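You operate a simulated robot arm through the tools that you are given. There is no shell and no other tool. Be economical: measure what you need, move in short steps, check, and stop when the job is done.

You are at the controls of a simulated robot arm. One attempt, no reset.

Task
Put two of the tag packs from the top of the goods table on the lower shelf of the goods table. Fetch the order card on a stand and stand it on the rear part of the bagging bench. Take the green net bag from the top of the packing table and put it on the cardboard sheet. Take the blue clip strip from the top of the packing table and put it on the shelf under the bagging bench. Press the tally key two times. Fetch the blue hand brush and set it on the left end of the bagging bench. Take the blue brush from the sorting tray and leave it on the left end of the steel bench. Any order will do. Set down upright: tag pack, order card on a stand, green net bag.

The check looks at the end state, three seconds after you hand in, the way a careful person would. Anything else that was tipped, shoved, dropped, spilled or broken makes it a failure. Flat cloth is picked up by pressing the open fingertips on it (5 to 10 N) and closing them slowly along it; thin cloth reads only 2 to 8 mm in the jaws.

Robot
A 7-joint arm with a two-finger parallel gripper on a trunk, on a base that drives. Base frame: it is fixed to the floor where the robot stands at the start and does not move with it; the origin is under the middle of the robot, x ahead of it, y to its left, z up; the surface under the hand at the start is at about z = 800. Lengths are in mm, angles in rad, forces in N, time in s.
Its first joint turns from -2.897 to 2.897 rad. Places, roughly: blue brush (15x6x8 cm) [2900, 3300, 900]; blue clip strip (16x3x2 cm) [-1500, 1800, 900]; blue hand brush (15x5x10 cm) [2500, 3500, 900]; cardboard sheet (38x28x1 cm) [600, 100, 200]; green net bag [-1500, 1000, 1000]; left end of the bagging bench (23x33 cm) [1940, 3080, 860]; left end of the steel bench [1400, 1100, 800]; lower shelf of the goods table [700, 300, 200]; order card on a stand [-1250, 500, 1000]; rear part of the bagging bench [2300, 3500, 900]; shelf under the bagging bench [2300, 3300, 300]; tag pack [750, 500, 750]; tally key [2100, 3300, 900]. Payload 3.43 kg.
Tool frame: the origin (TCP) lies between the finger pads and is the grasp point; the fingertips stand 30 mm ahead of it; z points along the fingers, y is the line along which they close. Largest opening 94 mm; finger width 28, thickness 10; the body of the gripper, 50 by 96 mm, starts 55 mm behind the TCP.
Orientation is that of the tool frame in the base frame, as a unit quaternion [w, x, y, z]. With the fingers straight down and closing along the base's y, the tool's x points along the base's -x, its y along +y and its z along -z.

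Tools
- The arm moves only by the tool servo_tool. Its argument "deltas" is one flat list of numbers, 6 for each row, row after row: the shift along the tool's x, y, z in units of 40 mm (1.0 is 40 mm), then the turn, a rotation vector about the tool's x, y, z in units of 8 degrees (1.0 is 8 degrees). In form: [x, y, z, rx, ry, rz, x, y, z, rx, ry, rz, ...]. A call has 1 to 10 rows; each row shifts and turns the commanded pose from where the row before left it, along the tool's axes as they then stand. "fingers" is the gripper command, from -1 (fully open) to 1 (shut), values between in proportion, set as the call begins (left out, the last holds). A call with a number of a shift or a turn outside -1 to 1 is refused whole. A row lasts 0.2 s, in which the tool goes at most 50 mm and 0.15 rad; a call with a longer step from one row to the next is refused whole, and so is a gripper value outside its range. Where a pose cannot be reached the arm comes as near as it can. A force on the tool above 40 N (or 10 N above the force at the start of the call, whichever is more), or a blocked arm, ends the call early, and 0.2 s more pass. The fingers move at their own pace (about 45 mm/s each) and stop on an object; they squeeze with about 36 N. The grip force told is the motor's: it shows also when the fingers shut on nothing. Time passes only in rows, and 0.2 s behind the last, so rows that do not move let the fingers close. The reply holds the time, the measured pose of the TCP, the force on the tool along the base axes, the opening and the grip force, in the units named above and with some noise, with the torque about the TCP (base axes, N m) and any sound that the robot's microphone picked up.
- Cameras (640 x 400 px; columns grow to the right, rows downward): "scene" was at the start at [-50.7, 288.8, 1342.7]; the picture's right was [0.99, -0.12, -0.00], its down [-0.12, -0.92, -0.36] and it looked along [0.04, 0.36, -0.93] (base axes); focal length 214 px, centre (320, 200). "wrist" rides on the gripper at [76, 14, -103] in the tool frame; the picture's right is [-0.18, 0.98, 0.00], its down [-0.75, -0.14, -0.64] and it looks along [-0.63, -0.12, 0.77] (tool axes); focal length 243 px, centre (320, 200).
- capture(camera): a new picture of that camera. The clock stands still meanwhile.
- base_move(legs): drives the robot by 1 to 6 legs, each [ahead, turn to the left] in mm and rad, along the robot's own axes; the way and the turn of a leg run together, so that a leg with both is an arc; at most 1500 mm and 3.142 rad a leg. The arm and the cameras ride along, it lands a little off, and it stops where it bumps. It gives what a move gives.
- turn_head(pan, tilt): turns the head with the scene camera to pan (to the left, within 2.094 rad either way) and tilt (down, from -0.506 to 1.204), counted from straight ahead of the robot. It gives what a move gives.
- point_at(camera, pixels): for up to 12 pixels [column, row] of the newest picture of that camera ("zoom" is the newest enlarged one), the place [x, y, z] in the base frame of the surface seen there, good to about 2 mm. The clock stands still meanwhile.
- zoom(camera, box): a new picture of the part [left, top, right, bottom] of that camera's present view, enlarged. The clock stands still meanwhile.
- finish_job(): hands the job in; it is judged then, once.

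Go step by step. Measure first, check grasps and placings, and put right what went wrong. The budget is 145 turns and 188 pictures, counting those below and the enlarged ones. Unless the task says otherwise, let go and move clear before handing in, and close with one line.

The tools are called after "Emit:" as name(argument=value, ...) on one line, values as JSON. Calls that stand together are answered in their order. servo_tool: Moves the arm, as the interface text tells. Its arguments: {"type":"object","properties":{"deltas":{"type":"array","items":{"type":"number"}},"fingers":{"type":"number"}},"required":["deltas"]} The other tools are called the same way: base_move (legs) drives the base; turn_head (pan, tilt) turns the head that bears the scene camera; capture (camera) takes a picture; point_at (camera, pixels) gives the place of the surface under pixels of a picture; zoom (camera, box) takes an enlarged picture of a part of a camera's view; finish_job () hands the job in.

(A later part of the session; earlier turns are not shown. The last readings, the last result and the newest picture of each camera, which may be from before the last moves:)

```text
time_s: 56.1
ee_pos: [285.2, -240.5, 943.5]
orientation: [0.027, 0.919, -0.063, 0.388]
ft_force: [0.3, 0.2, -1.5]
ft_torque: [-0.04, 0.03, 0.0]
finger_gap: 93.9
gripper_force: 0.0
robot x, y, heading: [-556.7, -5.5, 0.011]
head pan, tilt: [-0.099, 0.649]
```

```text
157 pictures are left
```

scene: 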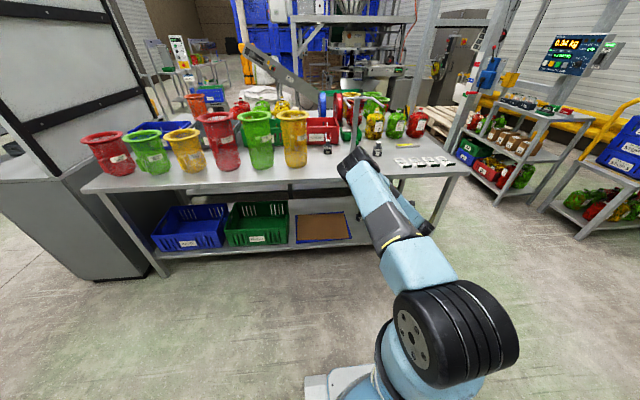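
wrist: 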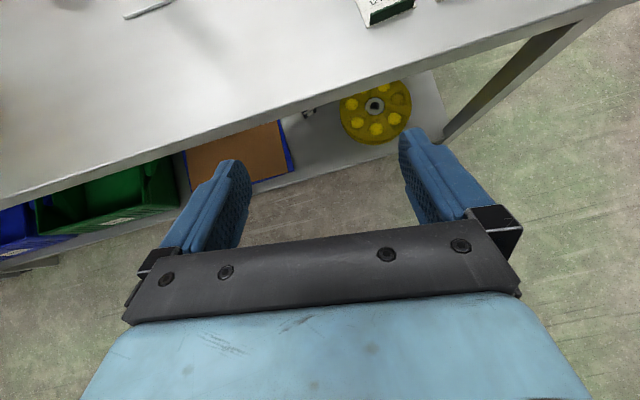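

Emit:
base_move(legs=[[250, 0]])

Emit:
capture(camera="wrist")

```text
time_s: 58.0
ee_pos: [539.4, -242.8, 944.4]
orientation: [0.027, 0.919, -0.066, 0.388]
ft_force: [0.4, 0.0, 0.2]
ft_torque: [0.03, 0.02, 0.0]
finger_gap: 94.1
gripper_force: 0.0
robot x, y, heading: [-304.0, 0.1, 0.003]
head pan, tilt: [-0.099, 0.649]
```

```text
156 pictures are left
```

wrist: 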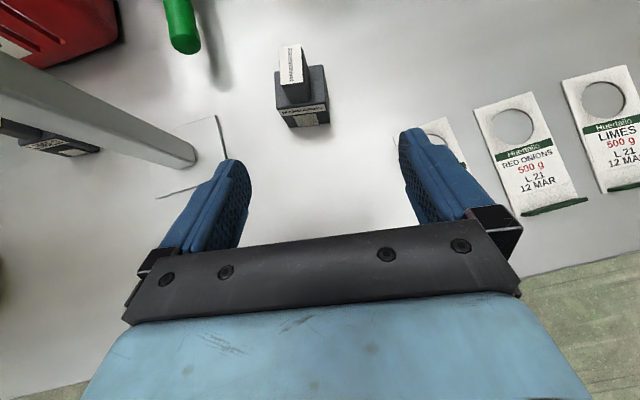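

Emit:
point_at(camera="wrist", pixels=[[289, 125], [329, 120], [281, 106], [325, 100], [321, 70], [279, 90], [282, 82], [303, 78]])

```text
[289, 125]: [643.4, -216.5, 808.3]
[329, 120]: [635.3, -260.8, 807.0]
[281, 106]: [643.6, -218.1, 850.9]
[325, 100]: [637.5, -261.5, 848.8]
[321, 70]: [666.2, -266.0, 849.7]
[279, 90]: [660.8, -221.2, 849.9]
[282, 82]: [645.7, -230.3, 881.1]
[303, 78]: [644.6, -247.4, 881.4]
```

MANDARINS is aligned; centre ≈ (656,-242). Approach with fingers at ~72 mm.

Emit:
servo_tool(deltas=[0.19, -0.43, 0, 0, 0, 0, 0, 0, 0.95, 0, 0, 0, 0, 0, 0.95, 0, 0, 0, 0, 0, 0.95, 0, 0, 0, 0, 0, 0.95, 0, 0, 0, 0, 0, 0, 0, 0, 0], fingers=-0.5)

Emit:
capture(camera="wrist")

```text
time_s: 59.4
ee_pos: [648.7, -240.3, 846.1]
orientation: [0.027, 0.919, -0.067, 0.389]
ft_force: [1.3, 0.5, -0.7]
ft_torque: [-0.05, -0.02, 0.03]
finger_gap: 70.6
gripper_force: 0.0
robot x, y, heading: [-305.7, -2.8, 0.002]
head pan, tilt: [-0.099, 0.649]
```

```text
155 pictures are left
```

wrist: 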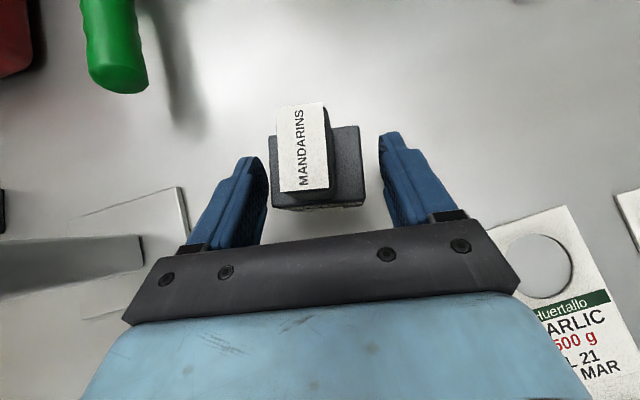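

Emit:
servo_tool(deltas=[0.07, 0, 0.2, 0, 0, 0, 0, 0, 0, 0, 0, 0])

Emit:
servo_tool(deltas=[0, 0, 0, 0, 0, 0, 0, 0, 0, 0, 0, 0, 0, 0, 0, 0, 0, 0, 0, 0, 0, 0, 0, 0], fingers=1)

Emit:
servo_tool(deltas=[0.35, 0, -0.35, 0, 0, 0, 0.7, 0, -0.7, 0, 0, 0])

Emit:
base_move(legs=[[-330, 0]])

Emit:
capture(camera="wrist")

```text
time_s: 60.0
ee_pos: [651.4, -241.6, 845.9]
orientation: [0.028, 0.918, -0.068, 0.389]
ft_force: [0.1, 0.3, 0.3]
ft_torque: [-0.02, 0.0, 0.01]
finger_gap: 70.3
gripper_force: 0.1
robot x, y, heading: [-306.1, 0.2, 0.0]
head pan, tilt: [-0.099, 0.649]
```

```text
time_s: 61.0
ee_pos: [653.6, -240.9, 844.3]
orientation: [0.028, 0.918, -0.068, 0.39]
ft_force: [-6.3, 1.1, 16.7]
ft_torque: [-0.08, 0.19, -0.01]
finger_gap: 53.3
gripper_force: 35.6
robot x, y, heading: [-301.3, -2.9, 0.002]
head pan, tilt: [-0.099, 0.649]
```

```text
time_s: 61.3
ee_pos: [657.6, -242.8, 836.2]
orientation: [0.028, 0.921, -0.07, 0.382]
ft_force: [-28.0, 0.6, 26.4]
ft_torque: [-0.39, -1.19, -0.24]
finger_gap: 53.5
gripper_force: 36.2
robot x, y, heading: [-307.4, -2.6, 0.005]
head pan, tilt: [-0.099, 0.649]
stopped in row 1: the force on the tool passed its limit at 61 N (the readings are from after the stop); the commanded pose is now the measured one
```

```text
time_s: 63.5
ee_pos: [337.2, -235.6, 832.2]
orientation: [0.025, 0.922, -0.065, 0.381]
ft_force: [-0.1, 0.0, -1.6]
ft_torque: [-0.01, 0.0, -0.03]
finger_gap: 53.8
gripper_force: 35.9
robot x, y, heading: [-631.1, -5.1, 0.01]
head pan, tilt: [-0.099, 0.649]
```

```text
154 pictures are left
```

wrist: 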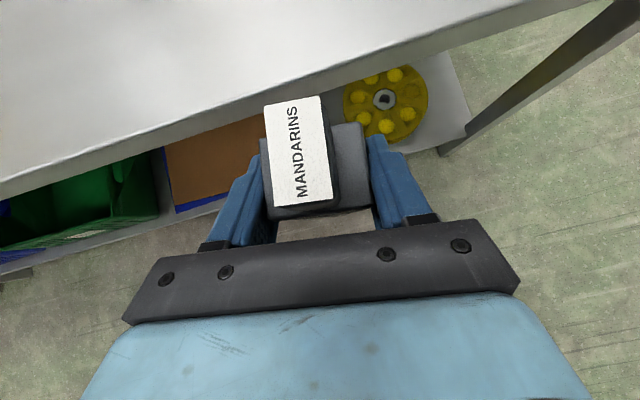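

The pack is held but was dragged a bit on the way out; check the table and the pack's attitude.

Emit:
capture(camera="scene")

Emit:
zoom(camera="scene", box=[310, 110, 480, 220])

```text
153 pictures are left
```

scene: 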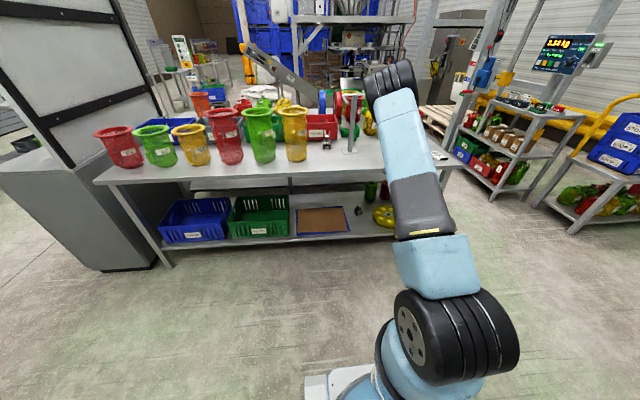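

```text
3.64 times, centred on (395, 165) of scene
```

zoom: 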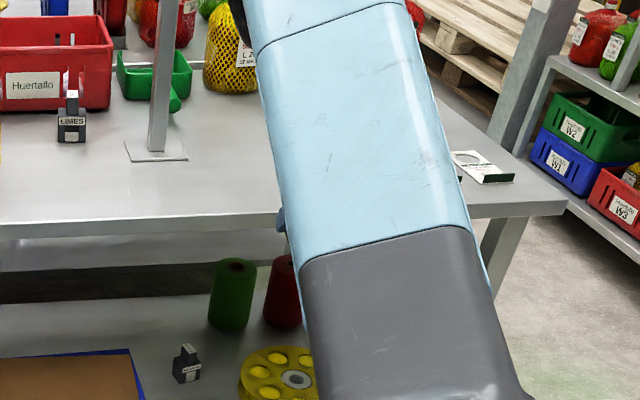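

Emit:
point_at(camera="wrist", pixels=[[270, 110], [316, 103], [282, 198], [325, 192], [340, 140], [355, 195], [345, 200], [362, 150]])

```text
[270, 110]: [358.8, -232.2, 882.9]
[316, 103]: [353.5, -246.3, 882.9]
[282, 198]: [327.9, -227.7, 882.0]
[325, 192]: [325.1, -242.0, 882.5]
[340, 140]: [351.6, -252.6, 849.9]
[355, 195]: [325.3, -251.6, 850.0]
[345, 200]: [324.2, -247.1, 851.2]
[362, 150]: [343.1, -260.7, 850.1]
```

The pack is held exactly upright (top z 882.5, bottom ≈801, TCP 832). Lower in front of the shelf.

Emit:
servo_tool(deltas=[-0.85, -0.1, 0.85, 0, 0, 0, -0.85, -0.1, 0.85, 0, 0, 0, -0.85, -0.1, 0.85, 0, 0, 0, -0.85, -0.1, 0.85, 0, 0, 0, -0.85, -0.1, 0.85, 0, 0, 0, -0.85, -0.1, 0.85, 0, 0, 0, -0.85, -0.1, 0.85, 0, 0, 0, -0.85, -0.1, 0.85, 0, 0, 0, -0.85, -0.1, 0.85, 0, 0, 0, -0.85, -0.1, 0.85, 0, 0, 0])

Emit:
servo_tool(deltas=[-0.72, 0, 0.72, 0, 0, 0, 0, 0, 0, 0, 0, 0])

```text
time_s: 65.7
ee_pos: [344.1, -193.5, 354.7]
orientation: [0.026, 0.922, -0.065, 0.381]
ft_force: [0.5, 0.9, 0.1]
ft_torque: [0.02, 0.05, -0.01]
finger_gap: 53.8
gripper_force: 36.0
robot x, y, heading: [-630.6, -9.5, 0.009]
head pan, tilt: [-0.099, 0.649]
```

```text
time_s: 66.3
ee_pos: [341.0, -194.1, 312.7]
orientation: [0.025, 0.922, -0.065, 0.382]
ft_force: [-0.5, 0.0, -0.6]
ft_torque: [0.03, 0.03, 0.0]
finger_gap: 53.7
gripper_force: 36.0
robot x, y, heading: [-630.4, -2.6, 0.01]
head pan, tilt: [-0.099, 0.649]
```

Emit:
servo_tool(deltas=[-0.69, 0.14, -0.7, 0, 0, 0, -0.69, 0.14, -0.7, 0, 0, 0, -0.69, 0.14, -0.7, 0, 0, 0, 0, 0, 0, 0, 0, 0])

Emit:
base_move(legs=[[345, 0]])

Emit:
capture(camera="wrist")

```text
time_s: 67.3
ee_pos: [221.9, -196.3, 315.7]
orientation: [0.026, 0.922, -0.065, 0.381]
ft_force: [-0.6, -0.4, -0.4]
ft_torque: [-0.02, -0.02, 0.01]
finger_gap: 54.0
gripper_force: 35.9
robot x, y, heading: [-633.2, -3.4, 0.011]
head pan, tilt: [-0.099, 0.649]
```

```text
time_s: 69.6
ee_pos: [573.8, -192.5, 316.8]
orientation: [0.025, 0.922, -0.065, 0.381]
ft_force: [0.1, 0.2, 0.0]
ft_torque: [0.0, 0.02, 0.0]
finger_gap: 53.7
gripper_force: 36.0
robot x, y, heading: [-279.3, -2.8, 0.007]
head pan, tilt: [-0.099, 0.649]
```

```text
151 pictures are left
```

wrist: 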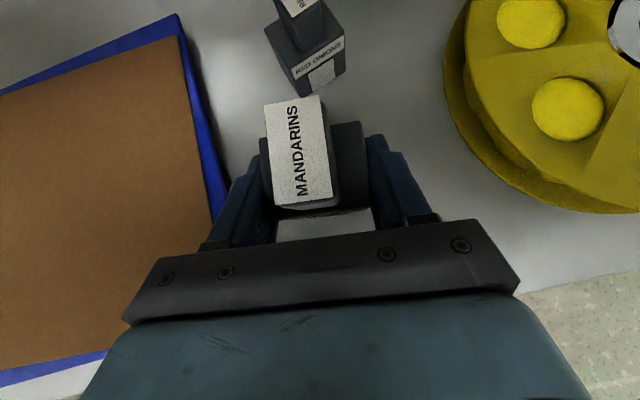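

Emit:
servo_tool(deltas=[-0.48, 0, 0.48, 0, 0, 0, -0.48, 0, 0.48, 0, 0, 0, 0, 0, 0, 0, 0, 0])

Emit:
point_at(camera="wrist", pixels=[[200, 190], [315, 70], [226, 215]])

```text
time_s: 70.4
ee_pos: [572.0, -192.0, 262.0]
orientation: [0.026, 0.922, -0.066, 0.38]
ft_force: [-0.2, -0.4, -1.2]
ft_torque: [0.0, -0.02, 0.03]
finger_gap: 53.7
gripper_force: 36.4
robot x, y, heading: [-279.3, -3.1, 0.011]
head pan, tilt: [-0.099, 0.649]
```

```text
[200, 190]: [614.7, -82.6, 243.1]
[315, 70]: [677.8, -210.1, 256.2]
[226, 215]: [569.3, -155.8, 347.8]
```

Pack bottom ≈6 mm above the shelf; lower 4 mm more and release.

Emit:
servo_tool(deltas=[-0.045, 0, 0.045, 0, 0, 0, -0.04, 0, 0.04, 0, 0, 0, 0, 0, 0, 0, 0, 0])

Emit:
servo_tool(deltas=[0, 0, 0, 0, 0, 0, 0, 0, 0, 0, 0, 0, 0, 0, 0, 0, 0, 0], fingers=-0.4)

Emit:
capture(camera="wrist")

```text
time_s: 71.2
ee_pos: [573.7, -191.8, 257.5]
orientation: [0.026, 0.922, -0.065, 0.382]
ft_force: [0.5, 0.1, -0.5]
ft_torque: [0.0, 0.0, 0.01]
finger_gap: 53.8
gripper_force: 36.0
robot x, y, heading: [-280.4, -5.4, 0.011]
head pan, tilt: [-0.099, 0.649]
```

```text
time_s: 72.0
ee_pos: [574.6, -193.2, 258.4]
orientation: [0.026, 0.922, -0.065, 0.381]
ft_force: [-0.3, -0.2, 0.6]
ft_torque: [0.02, 0.04, 0.02]
finger_gap: 65.9
gripper_force: 0.0
robot x, y, heading: [-279.6, -0.7, 0.008]
head pan, tilt: [-0.099, 0.649]
```

```text
150 pictures are left
```

wrist: 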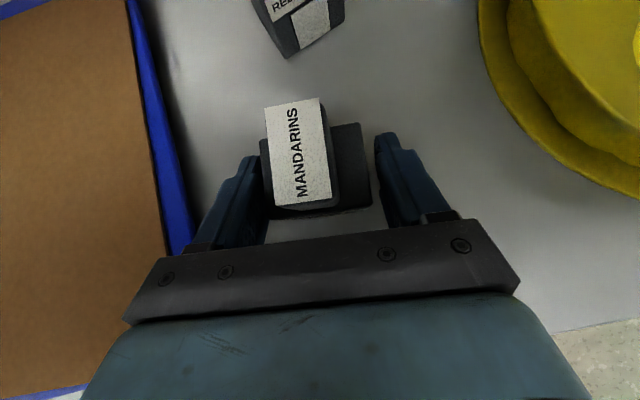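

Released upright. Withdraw along the tool axis, then back the base and look.

Emit:
servo_tool(deltas=[0, 0, -0.5, 0, 0, 0, 0, 0, -1, 0, 0, 0, 0, 0, -1, 0, 0, 0, 0, 0, -0.5, 0, 0, 0])

Emit:
base_move(legs=[[-300, 0]])

Emit:
servo_tool(deltas=[0.85, 0, -0.85, 0, 0, 0, 0.85, 0, -0.85, 0, 0, 0, 0.85, 0, -0.85, 0, 0, 0, 0.85, 0, -0.85, 0, 0, 0, 0.85, 0, -0.85, 0, 0, 0, 0.85, 0, -0.85, 0, 0, 0, 0.85, 0, -0.85, 0, 0, 0, 0.85, 0, -0.85, 0, 0, 0], fingers=-1)

Emit:
capture(camera="wrist")

Emit:
capture(camera="scene")

```text
time_s: 73.0
ee_pos: [490.9, -180.5, 343.6]
orientation: [0.026, 0.922, -0.065, 0.382]
ft_force: [0.6, 0.8, -0.4]
ft_torque: [0.0, 0.0, 0.0]
finger_gap: 65.8
gripper_force: 0.0
robot x, y, heading: [-281.3, -0.6, 0.009]
head pan, tilt: [-0.099, 0.649]
```

```text
time_s: 75.0
ee_pos: [190.7, -188.2, 344.1]
orientation: [0.027, 0.922, -0.068, 0.381]
ft_force: [0.2, 0.1, -0.1]
ft_torque: [0.0, -0.02, 0.02]
finger_gap: 65.9
gripper_force: 0.1
robot x, y, heading: [-574.1, -1.3, -0.0]
head pan, tilt: [-0.099, 0.649]
```

```text
time_s: 76.8
ee_pos: [190.8, -190.2, 729.5]
orientation: [0.027, 0.922, -0.068, 0.381]
ft_force: [0.7, -0.2, 0.1]
ft_torque: [-0.01, -0.01, 0.02]
finger_gap: 93.9
gripper_force: 0.1
robot x, y, heading: [-574.9, -4.8, 0.005]
head pan, tilt: [-0.099, 0.649]
```

```text
149 pictures are left
```

wrist: 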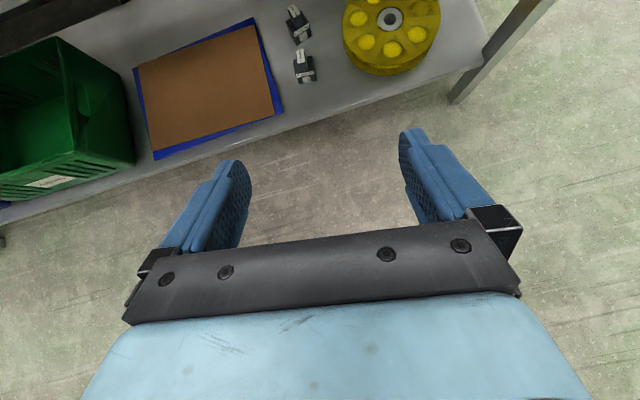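

```text
148 pictures are left
```

scene: 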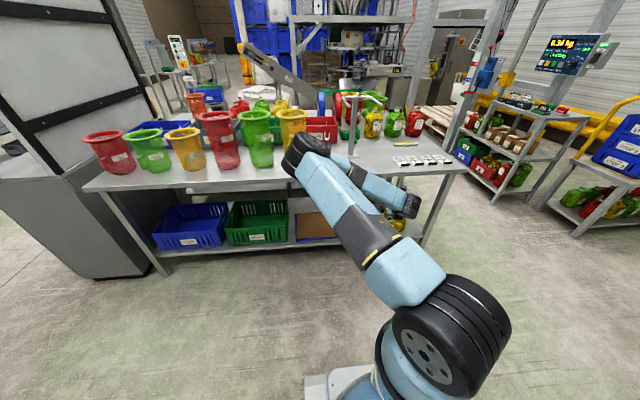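

Both packs are upright on the shelf, tags row intact. Now raise/retract the arm and go to the packing table for the green bag.

Emit:
servo_tool(deltas=[0.6, 0, -1, 0, 0, 0, 0.6, 0, -1, 0, 0, 0, 0.6, 0, -1, 0, 0, 0, 0.6, 0, -1, 0, 0, 0, 0.6, 0, -1, 0, 0, 0, 0.6, 0, -1, 0, 0, 0, 0.7, -0.5, -0.7, 0, 0, 0, 0.7, -0.5, -0.7, 0, 0, 0, 0.7, -0.5, -0.7, 0, 0, 0, 0.7, -0.5, -0.7, 0, 0, 0])

Emit:
base_move(legs=[[0, 1.57], [900, 0]])

Emit:
turn_head(pan=1.4, tilt=0.6)

Emit:
capture(camera="scene")

```text
time_s: 79.2
ee_pos: [144.5, 14.1, 1150.5]
orientation: [-0.027, 0.922, 0.03, 0.386]
ft_force: [0.0, -0.7, 0.4]
ft_torque: [-0.01, 0.01, -0.02]
finger_gap: 93.9
gripper_force: 0.1
out of reach, approached as far as the arm can: row 10
robot x, y, heading: [-576.6, -0.2, 0.002]
head pan, tilt: [-0.099, 0.649]
stopped in row 10: the arm was blocked; the commanded pose is now the measured one
```

```text
time_s: 80.7
ee_pos: [132.4, 126.0, 1150.7]
orientation: [-0.059, 0.916, 0.103, 0.382]
ft_force: [0.4, -0.8, 0.3]
ft_torque: [0.02, 0.01, 0.02]
finger_gap: 94.0
gripper_force: 0.1
robot x, y, heading: [-577.9, -9.7, 0.155]
head pan, tilt: [-0.099, 0.649]
stopped in leg 1: the robot was blocked; the commanded pose is now the measured one
```

```text
time_s: 82.3
ee_pos: [132.0, 128.3, 1150.2]
orientation: [-0.059, 0.916, 0.105, 0.382]
ft_force: [-0.1, -0.1, 1.0]
ft_torque: [-0.01, 0.01, -0.01]
finger_gap: 94.1
gripper_force: 0.0
robot x, y, heading: [-579.6, -15.3, 0.158]
head pan, tilt: [1.4, 0.6]
```

```text
147 pictures are left
```

scene: 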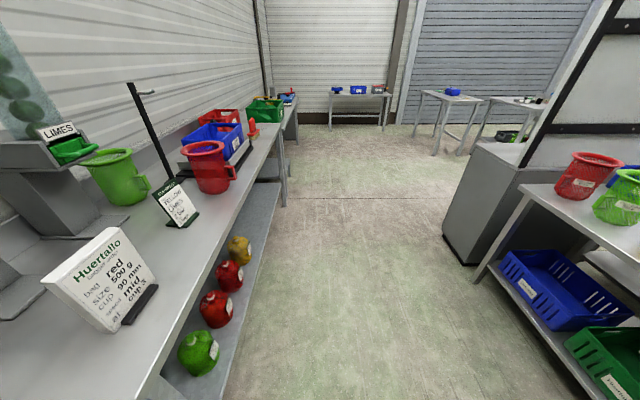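

The turn was blocked near the packing table; move ahead 200 first, then turn.

Emit:
base_move(legs=[[200, 0], [0, 1.41]])

```text
time_s: 85.0
ee_pos: [302.1, 264.4, 1152.4]
orientation: [-0.089, 0.906, 0.176, 0.375]
ft_force: [-0.2, 1.4, 0.1]
ft_torque: [-0.03, 0.01, -0.04]
finger_gap: 94.0
gripper_force: 0.0
robot x, y, heading: [-374.0, 7.7, 0.316]
head pan, tilt: [1.4, 0.6]
stopped in leg 2: the robot was blocked; the commanded pose is now the measured one
```

Emit:
turn_head(pan=0.5, tilt=0.8)

Emit:
capture(camera="scene")

Emit:
turn_head(pan=-1.2, tilt=0.8)

Emit:
capture(camera="scene")

```text
time_s: 86.2
ee_pos: [300.7, 266.5, 1150.8]
orientation: [-0.089, 0.905, 0.177, 0.376]
ft_force: [-0.6, 0.1, -0.7]
ft_torque: [0.03, 0.02, 0.0]
finger_gap: 93.9
gripper_force: 0.0
robot x, y, heading: [-376.7, 10.1, 0.316]
head pan, tilt: [0.499, 0.799]
```

```text
146 pictures are left
```

scene: 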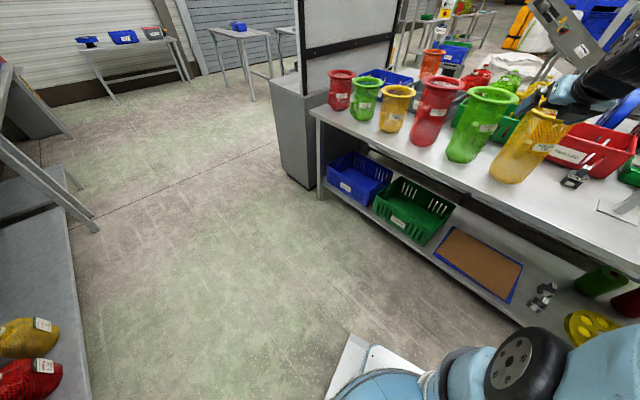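

```text
time_s: 87.9
ee_pos: [301.4, 268.1, 1151.0]
orientation: [-0.089, 0.905, 0.177, 0.376]
ft_force: [0.3, 0.3, 0.1]
ft_torque: [-0.01, 0.01, -0.03]
finger_gap: 93.8
gripper_force: 0.1
robot x, y, heading: [-378.5, 8.4, 0.311]
head pan, tilt: [-1.201, 0.799]
```

```text
145 pictures are left
```

scene: 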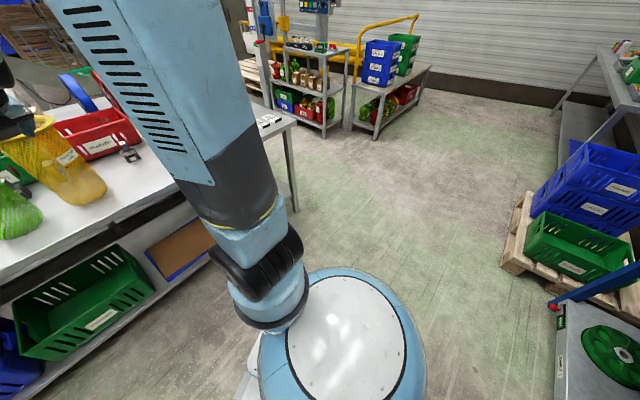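

Emit:
point_at(camera="scene", pixels=[[600, 290], [560, 320], [565, 390], [560, 360], [540, 270], [610, 360], [420, 330]])

Emit:
turn_head(pan=-2.09, tilt=0.9)

Emit:
capture(camera="scene")

Emit:
turn_head(pan=2.09, tilt=0.9)

Emit:
capture(camera="scene")

```text
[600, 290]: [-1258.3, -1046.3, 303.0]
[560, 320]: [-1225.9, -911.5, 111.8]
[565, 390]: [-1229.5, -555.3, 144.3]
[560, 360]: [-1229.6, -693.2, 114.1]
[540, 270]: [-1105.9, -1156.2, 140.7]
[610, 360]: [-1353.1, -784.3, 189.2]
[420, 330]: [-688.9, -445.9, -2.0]
```

```text
time_s: 89.1
ee_pos: [301.3, 267.2, 1150.1]
orientation: [-0.089, 0.905, 0.176, 0.376]
ft_force: [0.0, 0.1, -0.1]
ft_torque: [0.01, 0.02, 0.0]
finger_gap: 93.7
gripper_force: 0.1
robot x, y, heading: [-375.5, 9.0, 0.317]
head pan, tilt: [-2.089, 0.901]
```

```text
144 pictures are left
```

scene: 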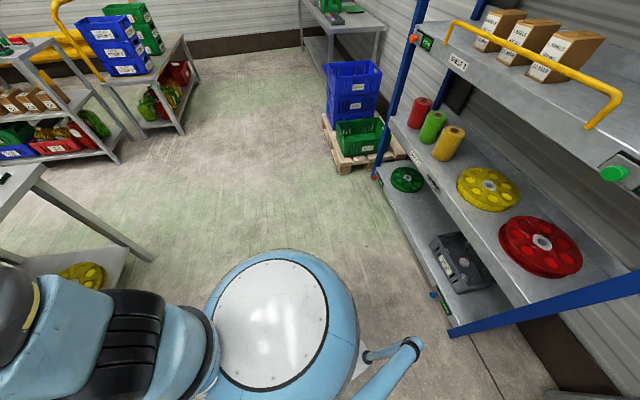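

```text
time_s: 92.5
ee_pos: [300.2, 266.5, 1151.0]
orientation: [-0.089, 0.905, 0.177, 0.376]
ft_force: [0.0, 0.1, 0.3]
ft_torque: [-0.02, -0.01, 0.01]
finger_gap: 94.1
gripper_force: 0.0
robot x, y, heading: [-369.9, 5.8, 0.316]
head pan, tilt: [2.089, 0.901]
```

```text
143 pictures are left
```

scene: 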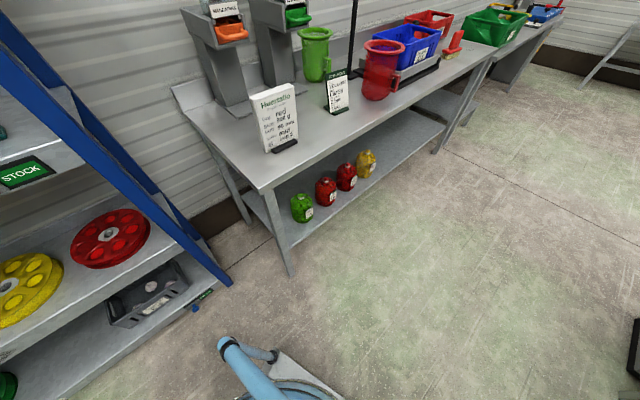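

Nothing obstructs nearby; possibly the arm's limit state triggered the stop. I'll relax the arm pose slightly and retry.

Emit:
servo_tool(deltas=[-0.5, 0, 0.5, 0, 0, 0, -0.5, 0, 0.5, 0, 0, 0])

Emit:
base_move(legs=[[0, 1.25]])

```text
time_s: 93.1
ee_pos: [303.0, 269.7, 1094.1]
orientation: [-0.089, 0.905, 0.176, 0.376]
ft_force: [-0.4, 0.0, -0.1]
ft_torque: [-0.04, 0.03, 0.03]
finger_gap: 94.0
gripper_force: 0.1
robot x, y, heading: [-375.1, 11.3, 0.318]
head pan, tilt: [2.089, 0.901]
```

```text
time_s: 94.5
ee_pos: [248.7, 382.6, 1096.5]
orientation: [-0.121, 0.887, 0.254, 0.366]
ft_force: [0.1, 1.0, -0.5]
ft_torque: [0.02, -0.01, 0.02]
finger_gap: 93.8
gripper_force: 0.0
robot x, y, heading: [-371.4, -2.8, 0.483]
head pan, tilt: [2.089, 0.901]
stopped in leg 1: the robot was blocked; the commanded pose is now the measured one
```

Each turn stops after ~0.16 rad; try many short turn legs.

Emit:
base_move(legs=[[0, 0.15], [0, 0.15], [0, 0.15], [0, 0.15], [0, 0.15], [0, 0.15]])

```text
time_s: 95.7
ee_pos: [191.7, 460.7, 1096.4]
orientation: [-0.146, 0.868, 0.314, 0.357]
ft_force: [0.3, 0.0, -0.4]
ft_torque: [0.0, 0.03, 0.01]
finger_gap: 94.1
gripper_force: 0.0
robot x, y, heading: [-365.2, -7.6, 0.619]
head pan, tilt: [2.089, 0.901]
stopped in leg 1: the robot was blocked; the commanded pose is now the measured one
```

Emit:
base_move(legs=[[-100, 0.3]])

Emit:
base_move(legs=[[100, 0.3]])

```text
time_s: 96.8
ee_pos: [101.9, 490.4, 1096.9]
orientation: [-0.165, 0.848, 0.363, 0.348]
ft_force: [-0.9, 0.6, -0.8]
ft_torque: [0.03, -0.01, 0.04]
finger_gap: 94.0
gripper_force: 0.1
robot x, y, heading: [-397.6, -42.9, 0.732]
head pan, tilt: [2.089, 0.901]
stopped in leg 1: the robot was blocked; the commanded pose is now the measured one
```

```text
time_s: 98.2
ee_pos: [3.6, 671.7, 1096.6]
orientation: [-0.212, 0.792, 0.473, 0.323]
ft_force: [-1.3, 0.6, -0.1]
ft_torque: [-0.04, -0.07, -0.08]
finger_gap: 94.2
gripper_force: 0.1
robot x, y, heading: [-322.7, 17.2, 1.037]
head pan, tilt: [2.089, 0.901]
stopped in leg 1: the robot was blocked; the commanded pose is now the measured one
```

Emit:
base_move(legs=[[0, 0.53]])

```text
time_s: 99.5
ee_pos: [-136.5, 724.3, 1098.7]
orientation: [-0.245, 0.738, 0.553, 0.299]
ft_force: [0.6, -0.4, 0.8]
ft_torque: [0.03, 0.0, 0.0]
finger_gap: 94.1
gripper_force: 0.1
robot x, y, heading: [-308.6, 13.4, 1.249]
head pan, tilt: [2.089, 0.901]
stopped in leg 1: the robot was blocked; the commanded pose is now the measured one
```

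Emit:
base_move(legs=[[500, 0.32], [400, 0]])

```text
time_s: 104.7
ee_pos: [-297.9, 1636.5, 1097.9]
orientation: [-0.29, 0.636, 0.668, 0.255]
ft_force: [0.9, 0.3, -0.3]
ft_torque: [-0.01, -0.01, 0.01]
finger_gap: 94.0
gripper_force: 0.0
robot x, y, heading: [-232.8, 910.0, 1.575]
head pan, tilt: [2.089, 0.901]
```

Arcs work. Turn left to face the packing table using alternating arcs.

Emit:
base_move(legs=[[250, 0.4], [-250, 0.4], [250, 0.4], [-250, 0.37]])

Emit:
turn_head(pan=0.0, tilt=0.6)

Emit:
capture(camera="scene")

```text
time_s: 106.6
ee_pos: [-622.2, 1793.8, 1100.1]
orientation: [-0.335, 0.492, 0.78, 0.193]
ft_force: [0.8, -0.1, -0.1]
ft_torque: [0.0, 0.0, 0.0]
finger_gap: 93.8
gripper_force: 0.1
robot x, y, heading: [-261.3, 1154.5, 2.015]
head pan, tilt: [2.089, 0.901]
stopped in leg 1: the robot was blocked; the commanded pose is now the measured one
```

```text
time_s: 108.6
ee_pos: [-621.2, 1793.4, 1099.7]
orientation: [-0.335, 0.493, 0.779, 0.193]
ft_force: [0.2, -1.3, 0.3]
ft_torque: [-0.02, -0.01, 0.0]
finger_gap: 93.9
gripper_force: 0.1
robot x, y, heading: [-261.5, 1155.8, 2.013]
head pan, tilt: [0.0, 0.6]
```

```text
142 pictures are left
```

scene: 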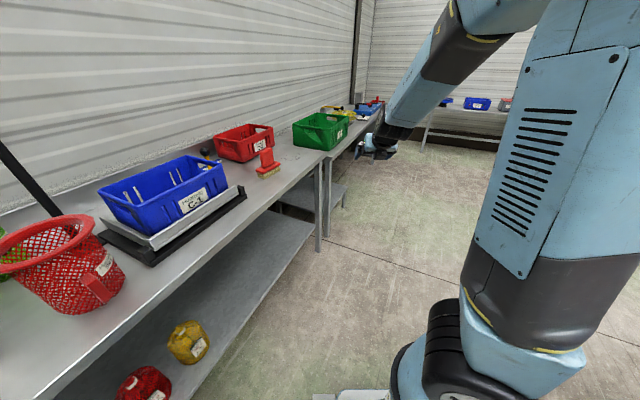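

Emit:
servo_tool(deltas=[-0.8, 0, -0.8, 0, 0, 0, -0.8, 0, -0.8, 0, 0, 0, -0.8, 0, -0.8, 0, 0, 0, -0.8, 0, -0.8, 0, 0, 0, -0.4, 0, -0.8, 0, 0, 0, 0, 0, -0.8, 0, 0, 0])

Emit:
base_move(legs=[[0, 0.5]])

```text
time_s: 110.0
ee_pos: [-484.0, 1644.7, 1095.9]
orientation: [-0.323, 0.574, 0.746, 0.103]
ft_force: [0.4, 0.3, -0.4]
ft_torque: [-0.01, 0.05, -0.01]
finger_gap: 94.0
gripper_force: 0.0
out of reach, approached as far as the arm can: row 4, 5
robot x, y, heading: [-260.7, 1151.3, 2.011]
head pan, tilt: [0.0, 0.6]
stopped in row 6: the arm was blocked; the commanded pose is now the measured one
```

```text
time_s: 111.9
ee_pos: [-690.9, 1489.5, 1089.2]
orientation: [-0.333, 0.386, 0.86, 0.008]
ft_force: [-0.6, -0.8, 1.0]
ft_torque: [0.0, -0.03, 0.0]
finger_gap: 93.8
gripper_force: 0.1
robot x, y, heading: [-251.2, 1174.0, 2.506]
head pan, tilt: [0.0, 0.6]
```

With the arm retracted the turn completes. Finish turning to face -x.

Emit:
base_move(legs=[[0, 0.63]])

Emit:
turn_head(pan=0.1, tilt=0.55)

Emit:
capture(camera="scene")

```text
time_s: 114.2
ee_pos: [-793.8, 1184.9, 1080.8]
orientation: [-0.308, 0.124, 0.937, -0.107]
ft_force: [0.1, -0.5, 0.4]
ft_torque: [0.01, -0.01, 0.01]
finger_gap: 94.1
gripper_force: 0.1
robot x, y, heading: [-250.6, 1211.1, 3.142]
head pan, tilt: [0.0, 0.6]
```

```text
time_s: 114.9
ee_pos: [-792.3, 1186.4, 1081.7]
orientation: [-0.308, 0.126, 0.937, -0.107]
ft_force: [0.7, 0.4, -0.5]
ft_torque: [0.0, 0.0, -0.01]
finger_gap: 94.0
gripper_force: 0.0
robot x, y, heading: [-250.8, 1203.9, 3.133]
head pan, tilt: [0.099, 0.55]
```

```text
141 pictures are left
```

scene: 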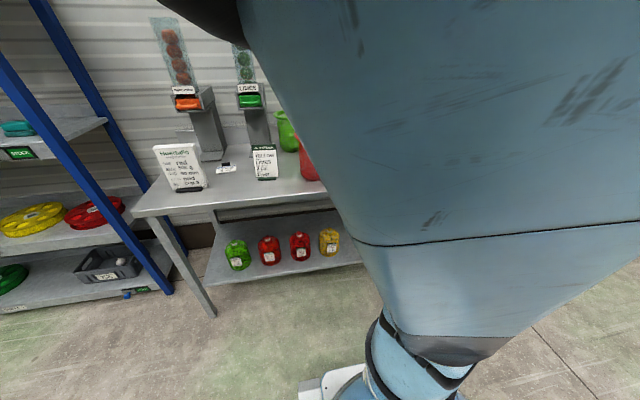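

Emit:
servo_tool(deltas=[0, 0, 0, -0.24, 0.355, -0.75, 0, 0, 0, -0.24, 0.355, -0.75, 0, 0, 0, -0.24, 0.355, -0.75, 0, 0, 0, 0, 0, 0])

Emit:
capture(camera="wrist")

```text
time_s: 115.9
ee_pos: [-810.9, 1185.0, 1097.5]
orientation: [-0.382, 0.001, 0.924, -0.003]
ft_force: [0.7, 0.4, 0.4]
ft_torque: [0.0, 0.02, -0.01]
finger_gap: 94.0
gripper_force: 0.3
out of reach, approached as far as the arm can: row 1, 2, 3
robot x, y, heading: [-247.8, 1208.5, 3.136]
head pan, tilt: [0.099, 0.55]
```

```text
140 pictures are left
```

wrist: 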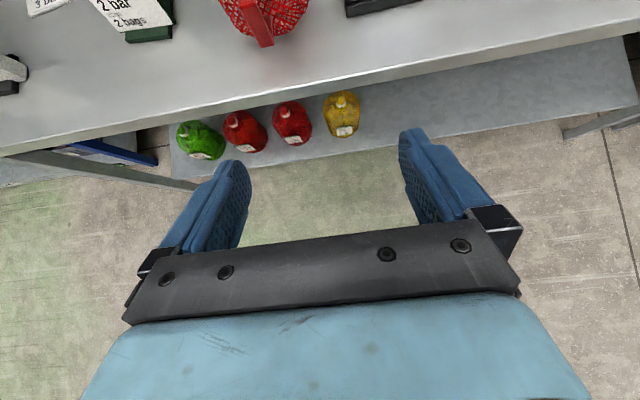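

Emit:
turn_head(pan=0.3, tilt=0.5)

Emit:
zoom(camera="scene", box=[200, 60, 380, 200])

```text
time_s: 116.6
ee_pos: [-809.6, 1187.7, 1097.8]
orientation: [-0.382, 0.002, 0.924, 0.0]
ft_force: [0.1, 0.5, -0.7]
ft_torque: [0.02, -0.01, -0.01]
finger_gap: 94.0
gripper_force: 0.1
robot x, y, heading: [-247.2, 1211.3, 3.13]
head pan, tilt: [0.3, 0.499]
```

```text
2.86 times, centred on (290, 130) of scene
```

zoom: 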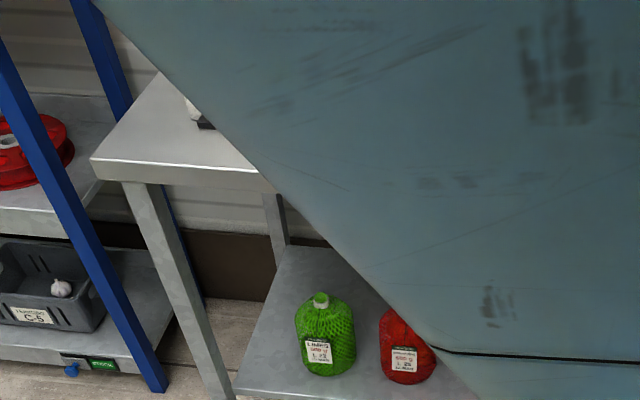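

Emit:
servo_tool(deltas=[0, 0, 0, 0, 0.9, 0, 0, 0, 0, 0, 0.9, 0, 0, 0, 0, 0, 0.9, 0, 0, 0, 0, 0, 0.9, 0, 0, 0, 0, 0, 0.8, 0, 0, 0, 0, 0, 0, 0])

Emit:
base_move(legs=[[150, 0]])

Emit:
capture(camera="wrist")

```text
time_s: 118.0
ee_pos: [-895.9, 1173.3, 1172.7]
orientation: [-0.644, -0.002, 0.765, -0.002]
ft_force: [-0.1, -0.1, -0.4]
ft_torque: [0.01, 0.0, -0.03]
finger_gap: 94.2
gripper_force: 0.0
out of reach, approached as far as the arm can: row 1, 2, 3, 4, 5
robot x, y, heading: [-247.8, 1208.0, 3.137]
head pan, tilt: [0.3, 0.499]
```

```text
time_s: 119.4
ee_pos: [-1052.7, 1175.2, 1172.4]
orientation: [-0.644, -0.002, 0.765, -0.002]
ft_force: [0.0, 0.5, -0.4]
ft_torque: [0.0, 0.01, -0.02]
finger_gap: 93.8
gripper_force: 0.1
robot x, y, heading: [-407.0, 1211.9, 3.135]
head pan, tilt: [0.3, 0.499]
```

```text
138 pictures are left
```

wrist: 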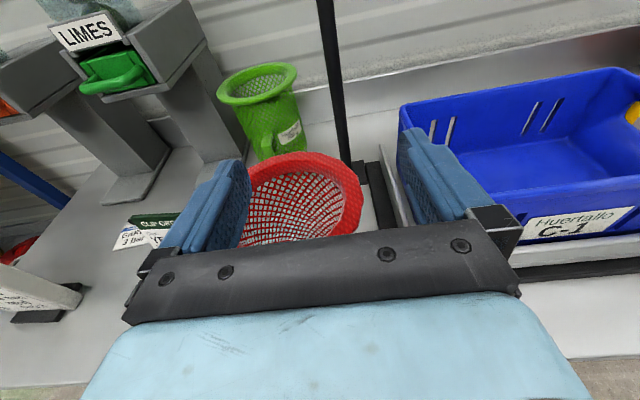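

Emit:
point_at(camera="wrist", pixels=[[220, 93], [296, 75], [262, 102], [258, 66], [290, 130], [270, 118], [262, 145], [345, 150], [250, 140], [150, 50], [180, 100], [305, 160]])

Emit:
zoom(camera="wrist", box=[190, 40, 350, 180])

```text
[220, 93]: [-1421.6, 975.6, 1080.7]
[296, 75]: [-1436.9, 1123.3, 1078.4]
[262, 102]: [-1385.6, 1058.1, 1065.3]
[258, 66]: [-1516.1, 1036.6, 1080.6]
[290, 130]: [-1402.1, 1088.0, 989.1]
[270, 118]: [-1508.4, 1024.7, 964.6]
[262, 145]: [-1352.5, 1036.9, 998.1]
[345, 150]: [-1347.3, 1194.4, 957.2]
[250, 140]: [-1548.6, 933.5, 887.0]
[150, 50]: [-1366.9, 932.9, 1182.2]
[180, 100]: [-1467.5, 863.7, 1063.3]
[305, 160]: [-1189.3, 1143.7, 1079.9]
```

```text
2.86 times, centred on (270, 110) of wrist
```

zoom: 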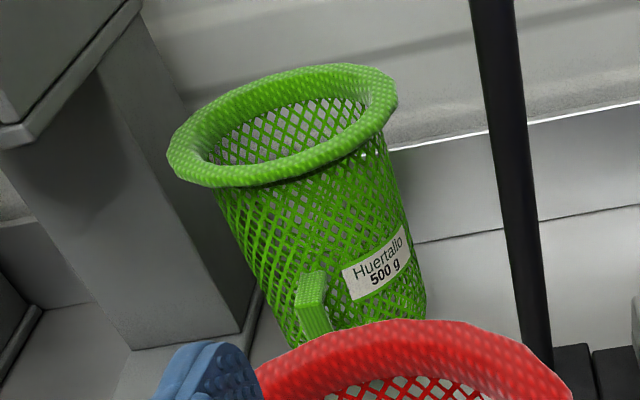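

The bag has a handle tab at front (zoom (312,300)). Measure it in detail.

Emit:
point_at(camera="zoom", pixels=[[300, 280], [323, 278], [313, 273], [302, 310], [325, 305], [315, 330], [330, 328], [305, 328], [285, 265], [340, 255], [270, 315], [345, 315]])

```text
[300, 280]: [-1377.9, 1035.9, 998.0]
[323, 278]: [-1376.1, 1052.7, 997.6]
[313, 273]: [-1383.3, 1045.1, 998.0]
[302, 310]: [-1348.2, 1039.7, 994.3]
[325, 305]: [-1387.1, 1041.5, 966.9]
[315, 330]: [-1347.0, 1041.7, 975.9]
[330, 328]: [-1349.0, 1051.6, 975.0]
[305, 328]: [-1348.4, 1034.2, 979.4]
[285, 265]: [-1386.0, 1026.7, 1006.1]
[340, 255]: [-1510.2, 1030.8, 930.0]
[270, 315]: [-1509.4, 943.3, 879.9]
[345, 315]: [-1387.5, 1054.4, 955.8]
```

Handle: top z 998, y 1035–1052, front x −1348. I'll reposition the base to come in from lower y, clear of the red bag.

Emit:
base_move(legs=[[-250, 0], [0, 0.6], [420, 0], [0, -0.95]])

Emit:
servo_tool(deltas=[0, 0, 0, 0, -0.88, 0, 0, 0, 0, 0, -0.88, 0, 0, 0, 0, 0, -0.88, 0, 0, 0, 0, 0, -0.88, 0, 0, 0, 0, 0, -0.88, 0])

Emit:
capture(camera="wrist")

```text
time_s: 128.0
ee_pos: [-1127.0, 1139.1, 1173.9]
orientation: [-0.635, 0.118, 0.757, 0.098]
ft_force: [0.3, -0.2, 0.1]
ft_torque: [-0.01, 0.02, 0.0]
finger_gap: 93.9
gripper_force: 0.0
robot x, y, heading: [-509.7, 941.0, 2.821]
head pan, tilt: [0.3, 0.499]
```

```text
time_s: 129.2
ee_pos: [-1125.3, 1139.5, 1174.1]
orientation: [-0.376, 0.142, 0.914, 0.058]
ft_force: [-0.3, 0.0, -0.2]
ft_torque: [-0.01, 0.02, 0.01]
finger_gap: 94.2
gripper_force: 0.0
robot x, y, heading: [-511.2, 939.6, 2.818]
head pan, tilt: [0.3, 0.499]
```

```text
136 pictures are left
```

wrist: 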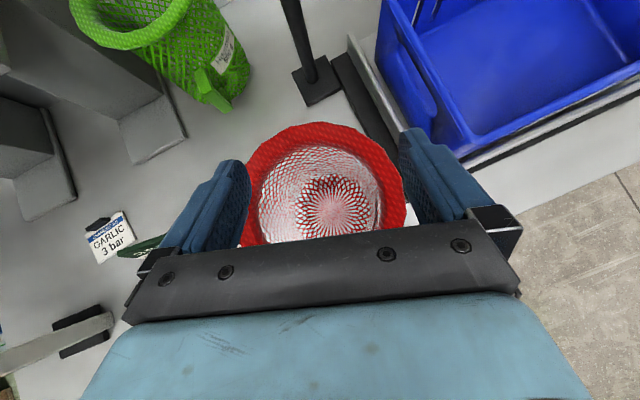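

View confirms geometry. Move over and down to the pre-grasp point in front of the handle.

Emit:
servo_tool(deltas=[0.377, -0.81, 0.373, 0, 0, 0, 0.377, -0.81, 0.373, 0, 0, 0, 0.377, -0.81, 0.373, 0, 0, 0, 0.377, -0.81, 0.373, 0, 0, 0, 0.377, -0.81, 0.373, 0, 0, 0, -0.6, 0, 0.61, 0, 0, 0, -0.6, 0, 0.61, 0, 0, 0, -0.6, 0, 0.61, 0, 0, 0, 0, 0, 0, 0, 0, 0], fingers=-0.3)

Emit:
capture(camera="wrist")

```text
time_s: 131.2
ee_pos: [-1276.4, 1017.9, 1075.4]
orientation: [-0.376, 0.142, 0.914, 0.058]
ft_force: [-0.4, -0.1, 0.3]
ft_torque: [0.01, -0.04, -0.01]
finger_gap: 61.2
gripper_force: 0.1
robot x, y, heading: [-507.7, 935.6, 2.823]
head pan, tilt: [0.3, 0.499]
```

```text
135 pictures are left
```

wrist: 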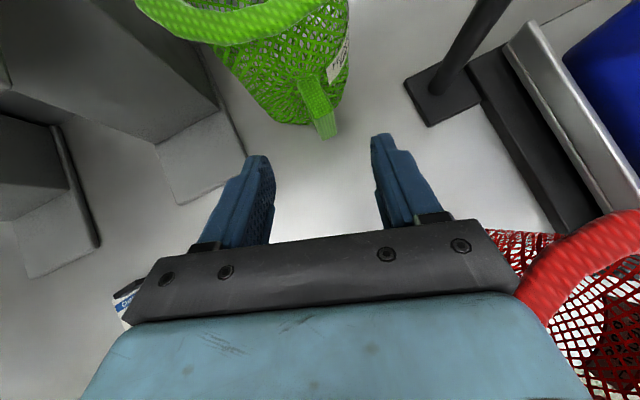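

Handle is centred at (320,110). Advance along the tool axis.

Emit:
servo_tool(deltas=[0, 0, 1, 0, 0, 0, 0, 0, 1, 0, 0, 0, 0, 0, 0, 0, 0, 0])

Emit:
capture(camera="wrist")

```text
time_s: 132.0
ee_pos: [-1333.0, 1033.2, 1017.7]
orientation: [-0.377, 0.141, 0.913, 0.057]
ft_force: [-0.1, -0.4, 0.1]
ft_torque: [0.02, -0.01, 0.03]
finger_gap: 60.9
gripper_force: 0.1
robot x, y, heading: [-508.7, 939.0, 2.819]
head pan, tilt: [0.3, 0.499]
```

```text
134 pictures are left
```

wrist: 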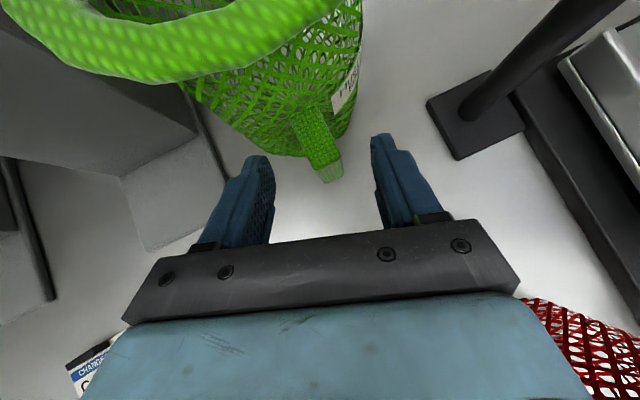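

Emit:
servo_tool(deltas=[-0.06, 0.03, 0.5, 0, 0, 0, -0.06, 0.03, 0.5, 0, 0, 0, 0, 0, 0, 0, 0, 0])

Emit:
capture(camera="wrist")

```text
time_s: 132.8
ee_pos: [-1355.5, 1042.0, 985.5]
orientation: [-0.377, 0.141, 0.914, 0.057]
ft_force: [-0.2, -0.6, 0.2]
ft_torque: [-0.01, -0.01, 0.01]
finger_gap: 61.1
gripper_force: 0.1
robot x, y, heading: [-510.5, 936.1, 2.817]
head pan, tilt: [0.3, 0.499]
```

```text
133 pictures are left
```

wrist: 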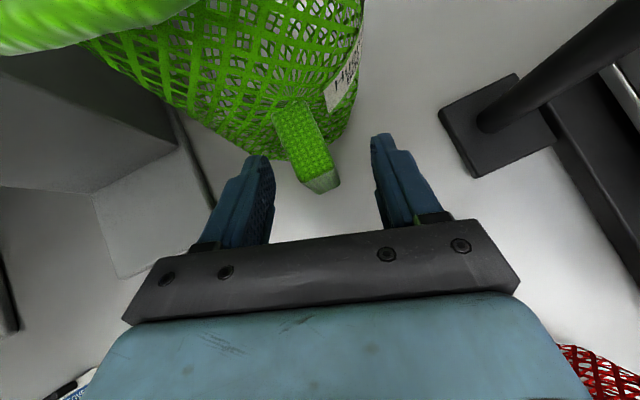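

Emit:
servo_tool(deltas=[0.14, 0, 0.14, 0, 0, 0, 0, 0, 0, 0, 0, 0])

Emit:
servo_tool(deltas=[0, 0, 0, 0, 0, 0, 0, 0, 0, 0, 0, 0, 0, 0, 0, 0, 0, 0, 0, 0, 0, 0, 0, 0], fingers=1)

Emit:
capture(camera="wrist")

```text
time_s: 133.4
ee_pos: [-1363.4, 1045.9, 984.1]
orientation: [-0.376, 0.142, 0.914, 0.058]
ft_force: [-0.6, -0.7, 0.6]
ft_torque: [0.0, 0.03, 0.01]
finger_gap: 61.2
gripper_force: 0.1
robot x, y, heading: [-506.8, 940.1, 2.818]
head pan, tilt: [0.3, 0.499]
```

```text
time_s: 134.4
ee_pos: [-1362.1, 1044.7, 985.4]
orientation: [-0.376, 0.142, 0.914, 0.058]
ft_force: [0.9, -0.4, 0.8]
ft_torque: [-0.13, 0.02, 0.03]
finger_gap: 24.4
gripper_force: 35.9
robot x, y, heading: [-509.3, 937.6, 2.819]
head pan, tilt: [0.3, 0.499]
```

```text
132 pictures are left
```

wrist: 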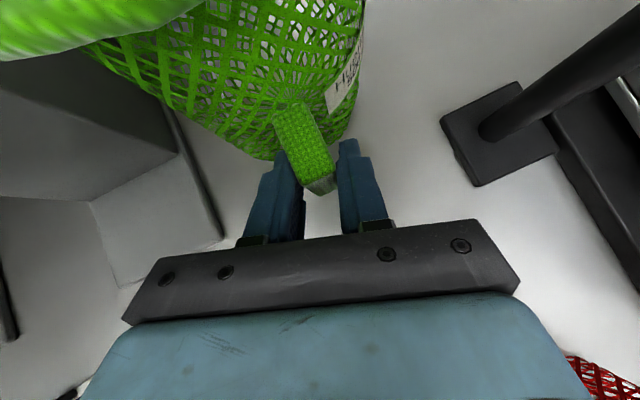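

Handle gripped (24 mm). Lift a little and check.

Emit:
servo_tool(deltas=[0.35, 0, -0.35, 0, 0, 0, 0.5, 0, -0.5, 0, 0, 0, 0, 0, 0, 0, 0, 0])

Emit:
capture(camera="wrist")

```text
time_s: 135.2
ee_pos: [-1362.8, 1046.6, 1030.8]
orientation: [-0.377, 0.142, 0.914, 0.057]
ft_force: [0.3, -0.1, 0.0]
ft_torque: [0.02, -0.03, 0.01]
finger_gap: 24.0
gripper_force: 36.3
robot x, y, heading: [-511.3, 937.4, 2.822]
head pan, tilt: [0.3, 0.499]
```

```text
131 pictures are left
```

wrist: 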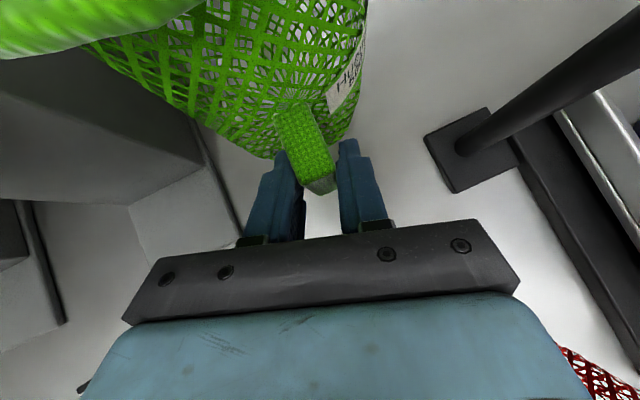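

The bag comes along. Lift clear of the red bag.

Emit:
servo_tool(deltas=[0.8, 0, -0.8, 0, 0, 0, 0.8, 0, -0.8, 0, 0, 0, 0.8, 0, -0.8, 0, 0, 0, 0.8, 0, -0.8, 0, 0, 0, 0, 0, 0, 0, 0, 0])

Emit:
base_move(legs=[[-320, 0]])

Emit:
capture(camera="wrist")

```text
time_s: 136.4
ee_pos: [-1357.9, 1046.9, 1209.8]
orientation: [-0.377, 0.141, 0.913, 0.057]
ft_force: [-0.3, -0.4, 0.4]
ft_torque: [-0.02, -0.04, 0.01]
finger_gap: 24.3
gripper_force: 35.9
robot x, y, heading: [-511.7, 939.6, 2.816]
head pan, tilt: [0.3, 0.499]
```

```text
time_s: 138.6
ee_pos: [-1048.9, 940.1, 1210.1]
orientation: [-0.377, 0.141, 0.914, 0.058]
ft_force: [-0.6, -0.5, -0.1]
ft_torque: [0.0, -0.02, -0.01]
finger_gap: 23.7
gripper_force: 35.5
robot x, y, heading: [-198.7, 836.6, 2.817]
head pan, tilt: [0.3, 0.499]
```

```text
130 pictures are left
```

wrist: 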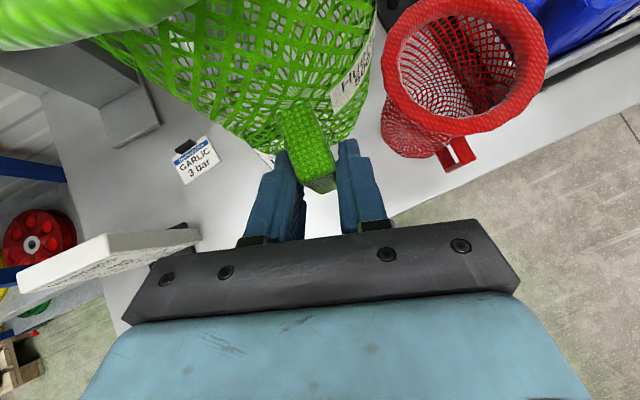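

Retract the arm, then turn and drive to the goods table.

Emit:
servo_tool(deltas=[-0.8, 0, -0.8, 0, 0, 0, -0.8, 0, -0.8, 0, 0, 0, -0.8, 0, -0.8, 0, 0, 0, -0.8, 0, -0.8, 0, 0, 0, -0.8, 0, -0.8, 0, 0, 0])

Emit:
base_move(legs=[[0, -0.8], [0, -0.8]])

```text
time_s: 139.8
ee_pos: [-832.3, 878.4, 1216.2]
orientation: [-0.377, 0.141, 0.914, 0.057]
ft_force: [-0.9, 1.1, 0.0]
ft_torque: [-0.03, -0.02, 0.04]
finger_gap: 23.9
gripper_force: 35.5
robot x, y, heading: [-200.1, 835.2, 2.817]
head pan, tilt: [0.3, 0.499]
```

```text
time_s: 144.0
ee_pos: [-319.2, 1462.6, 1218.0]
orientation: [-0.253, 0.674, 0.631, 0.289]
ft_force: [0.0, 0.9, -0.4]
ft_torque: [-0.03, -0.04, -0.03]
finger_gap: 23.3
gripper_force: 35.9
robot x, y, heading: [-269.5, 841.3, 1.495]
head pan, tilt: [0.3, 0.499]
stopped in leg 2: the robot was blocked; the commanded pose is now the measured one
```

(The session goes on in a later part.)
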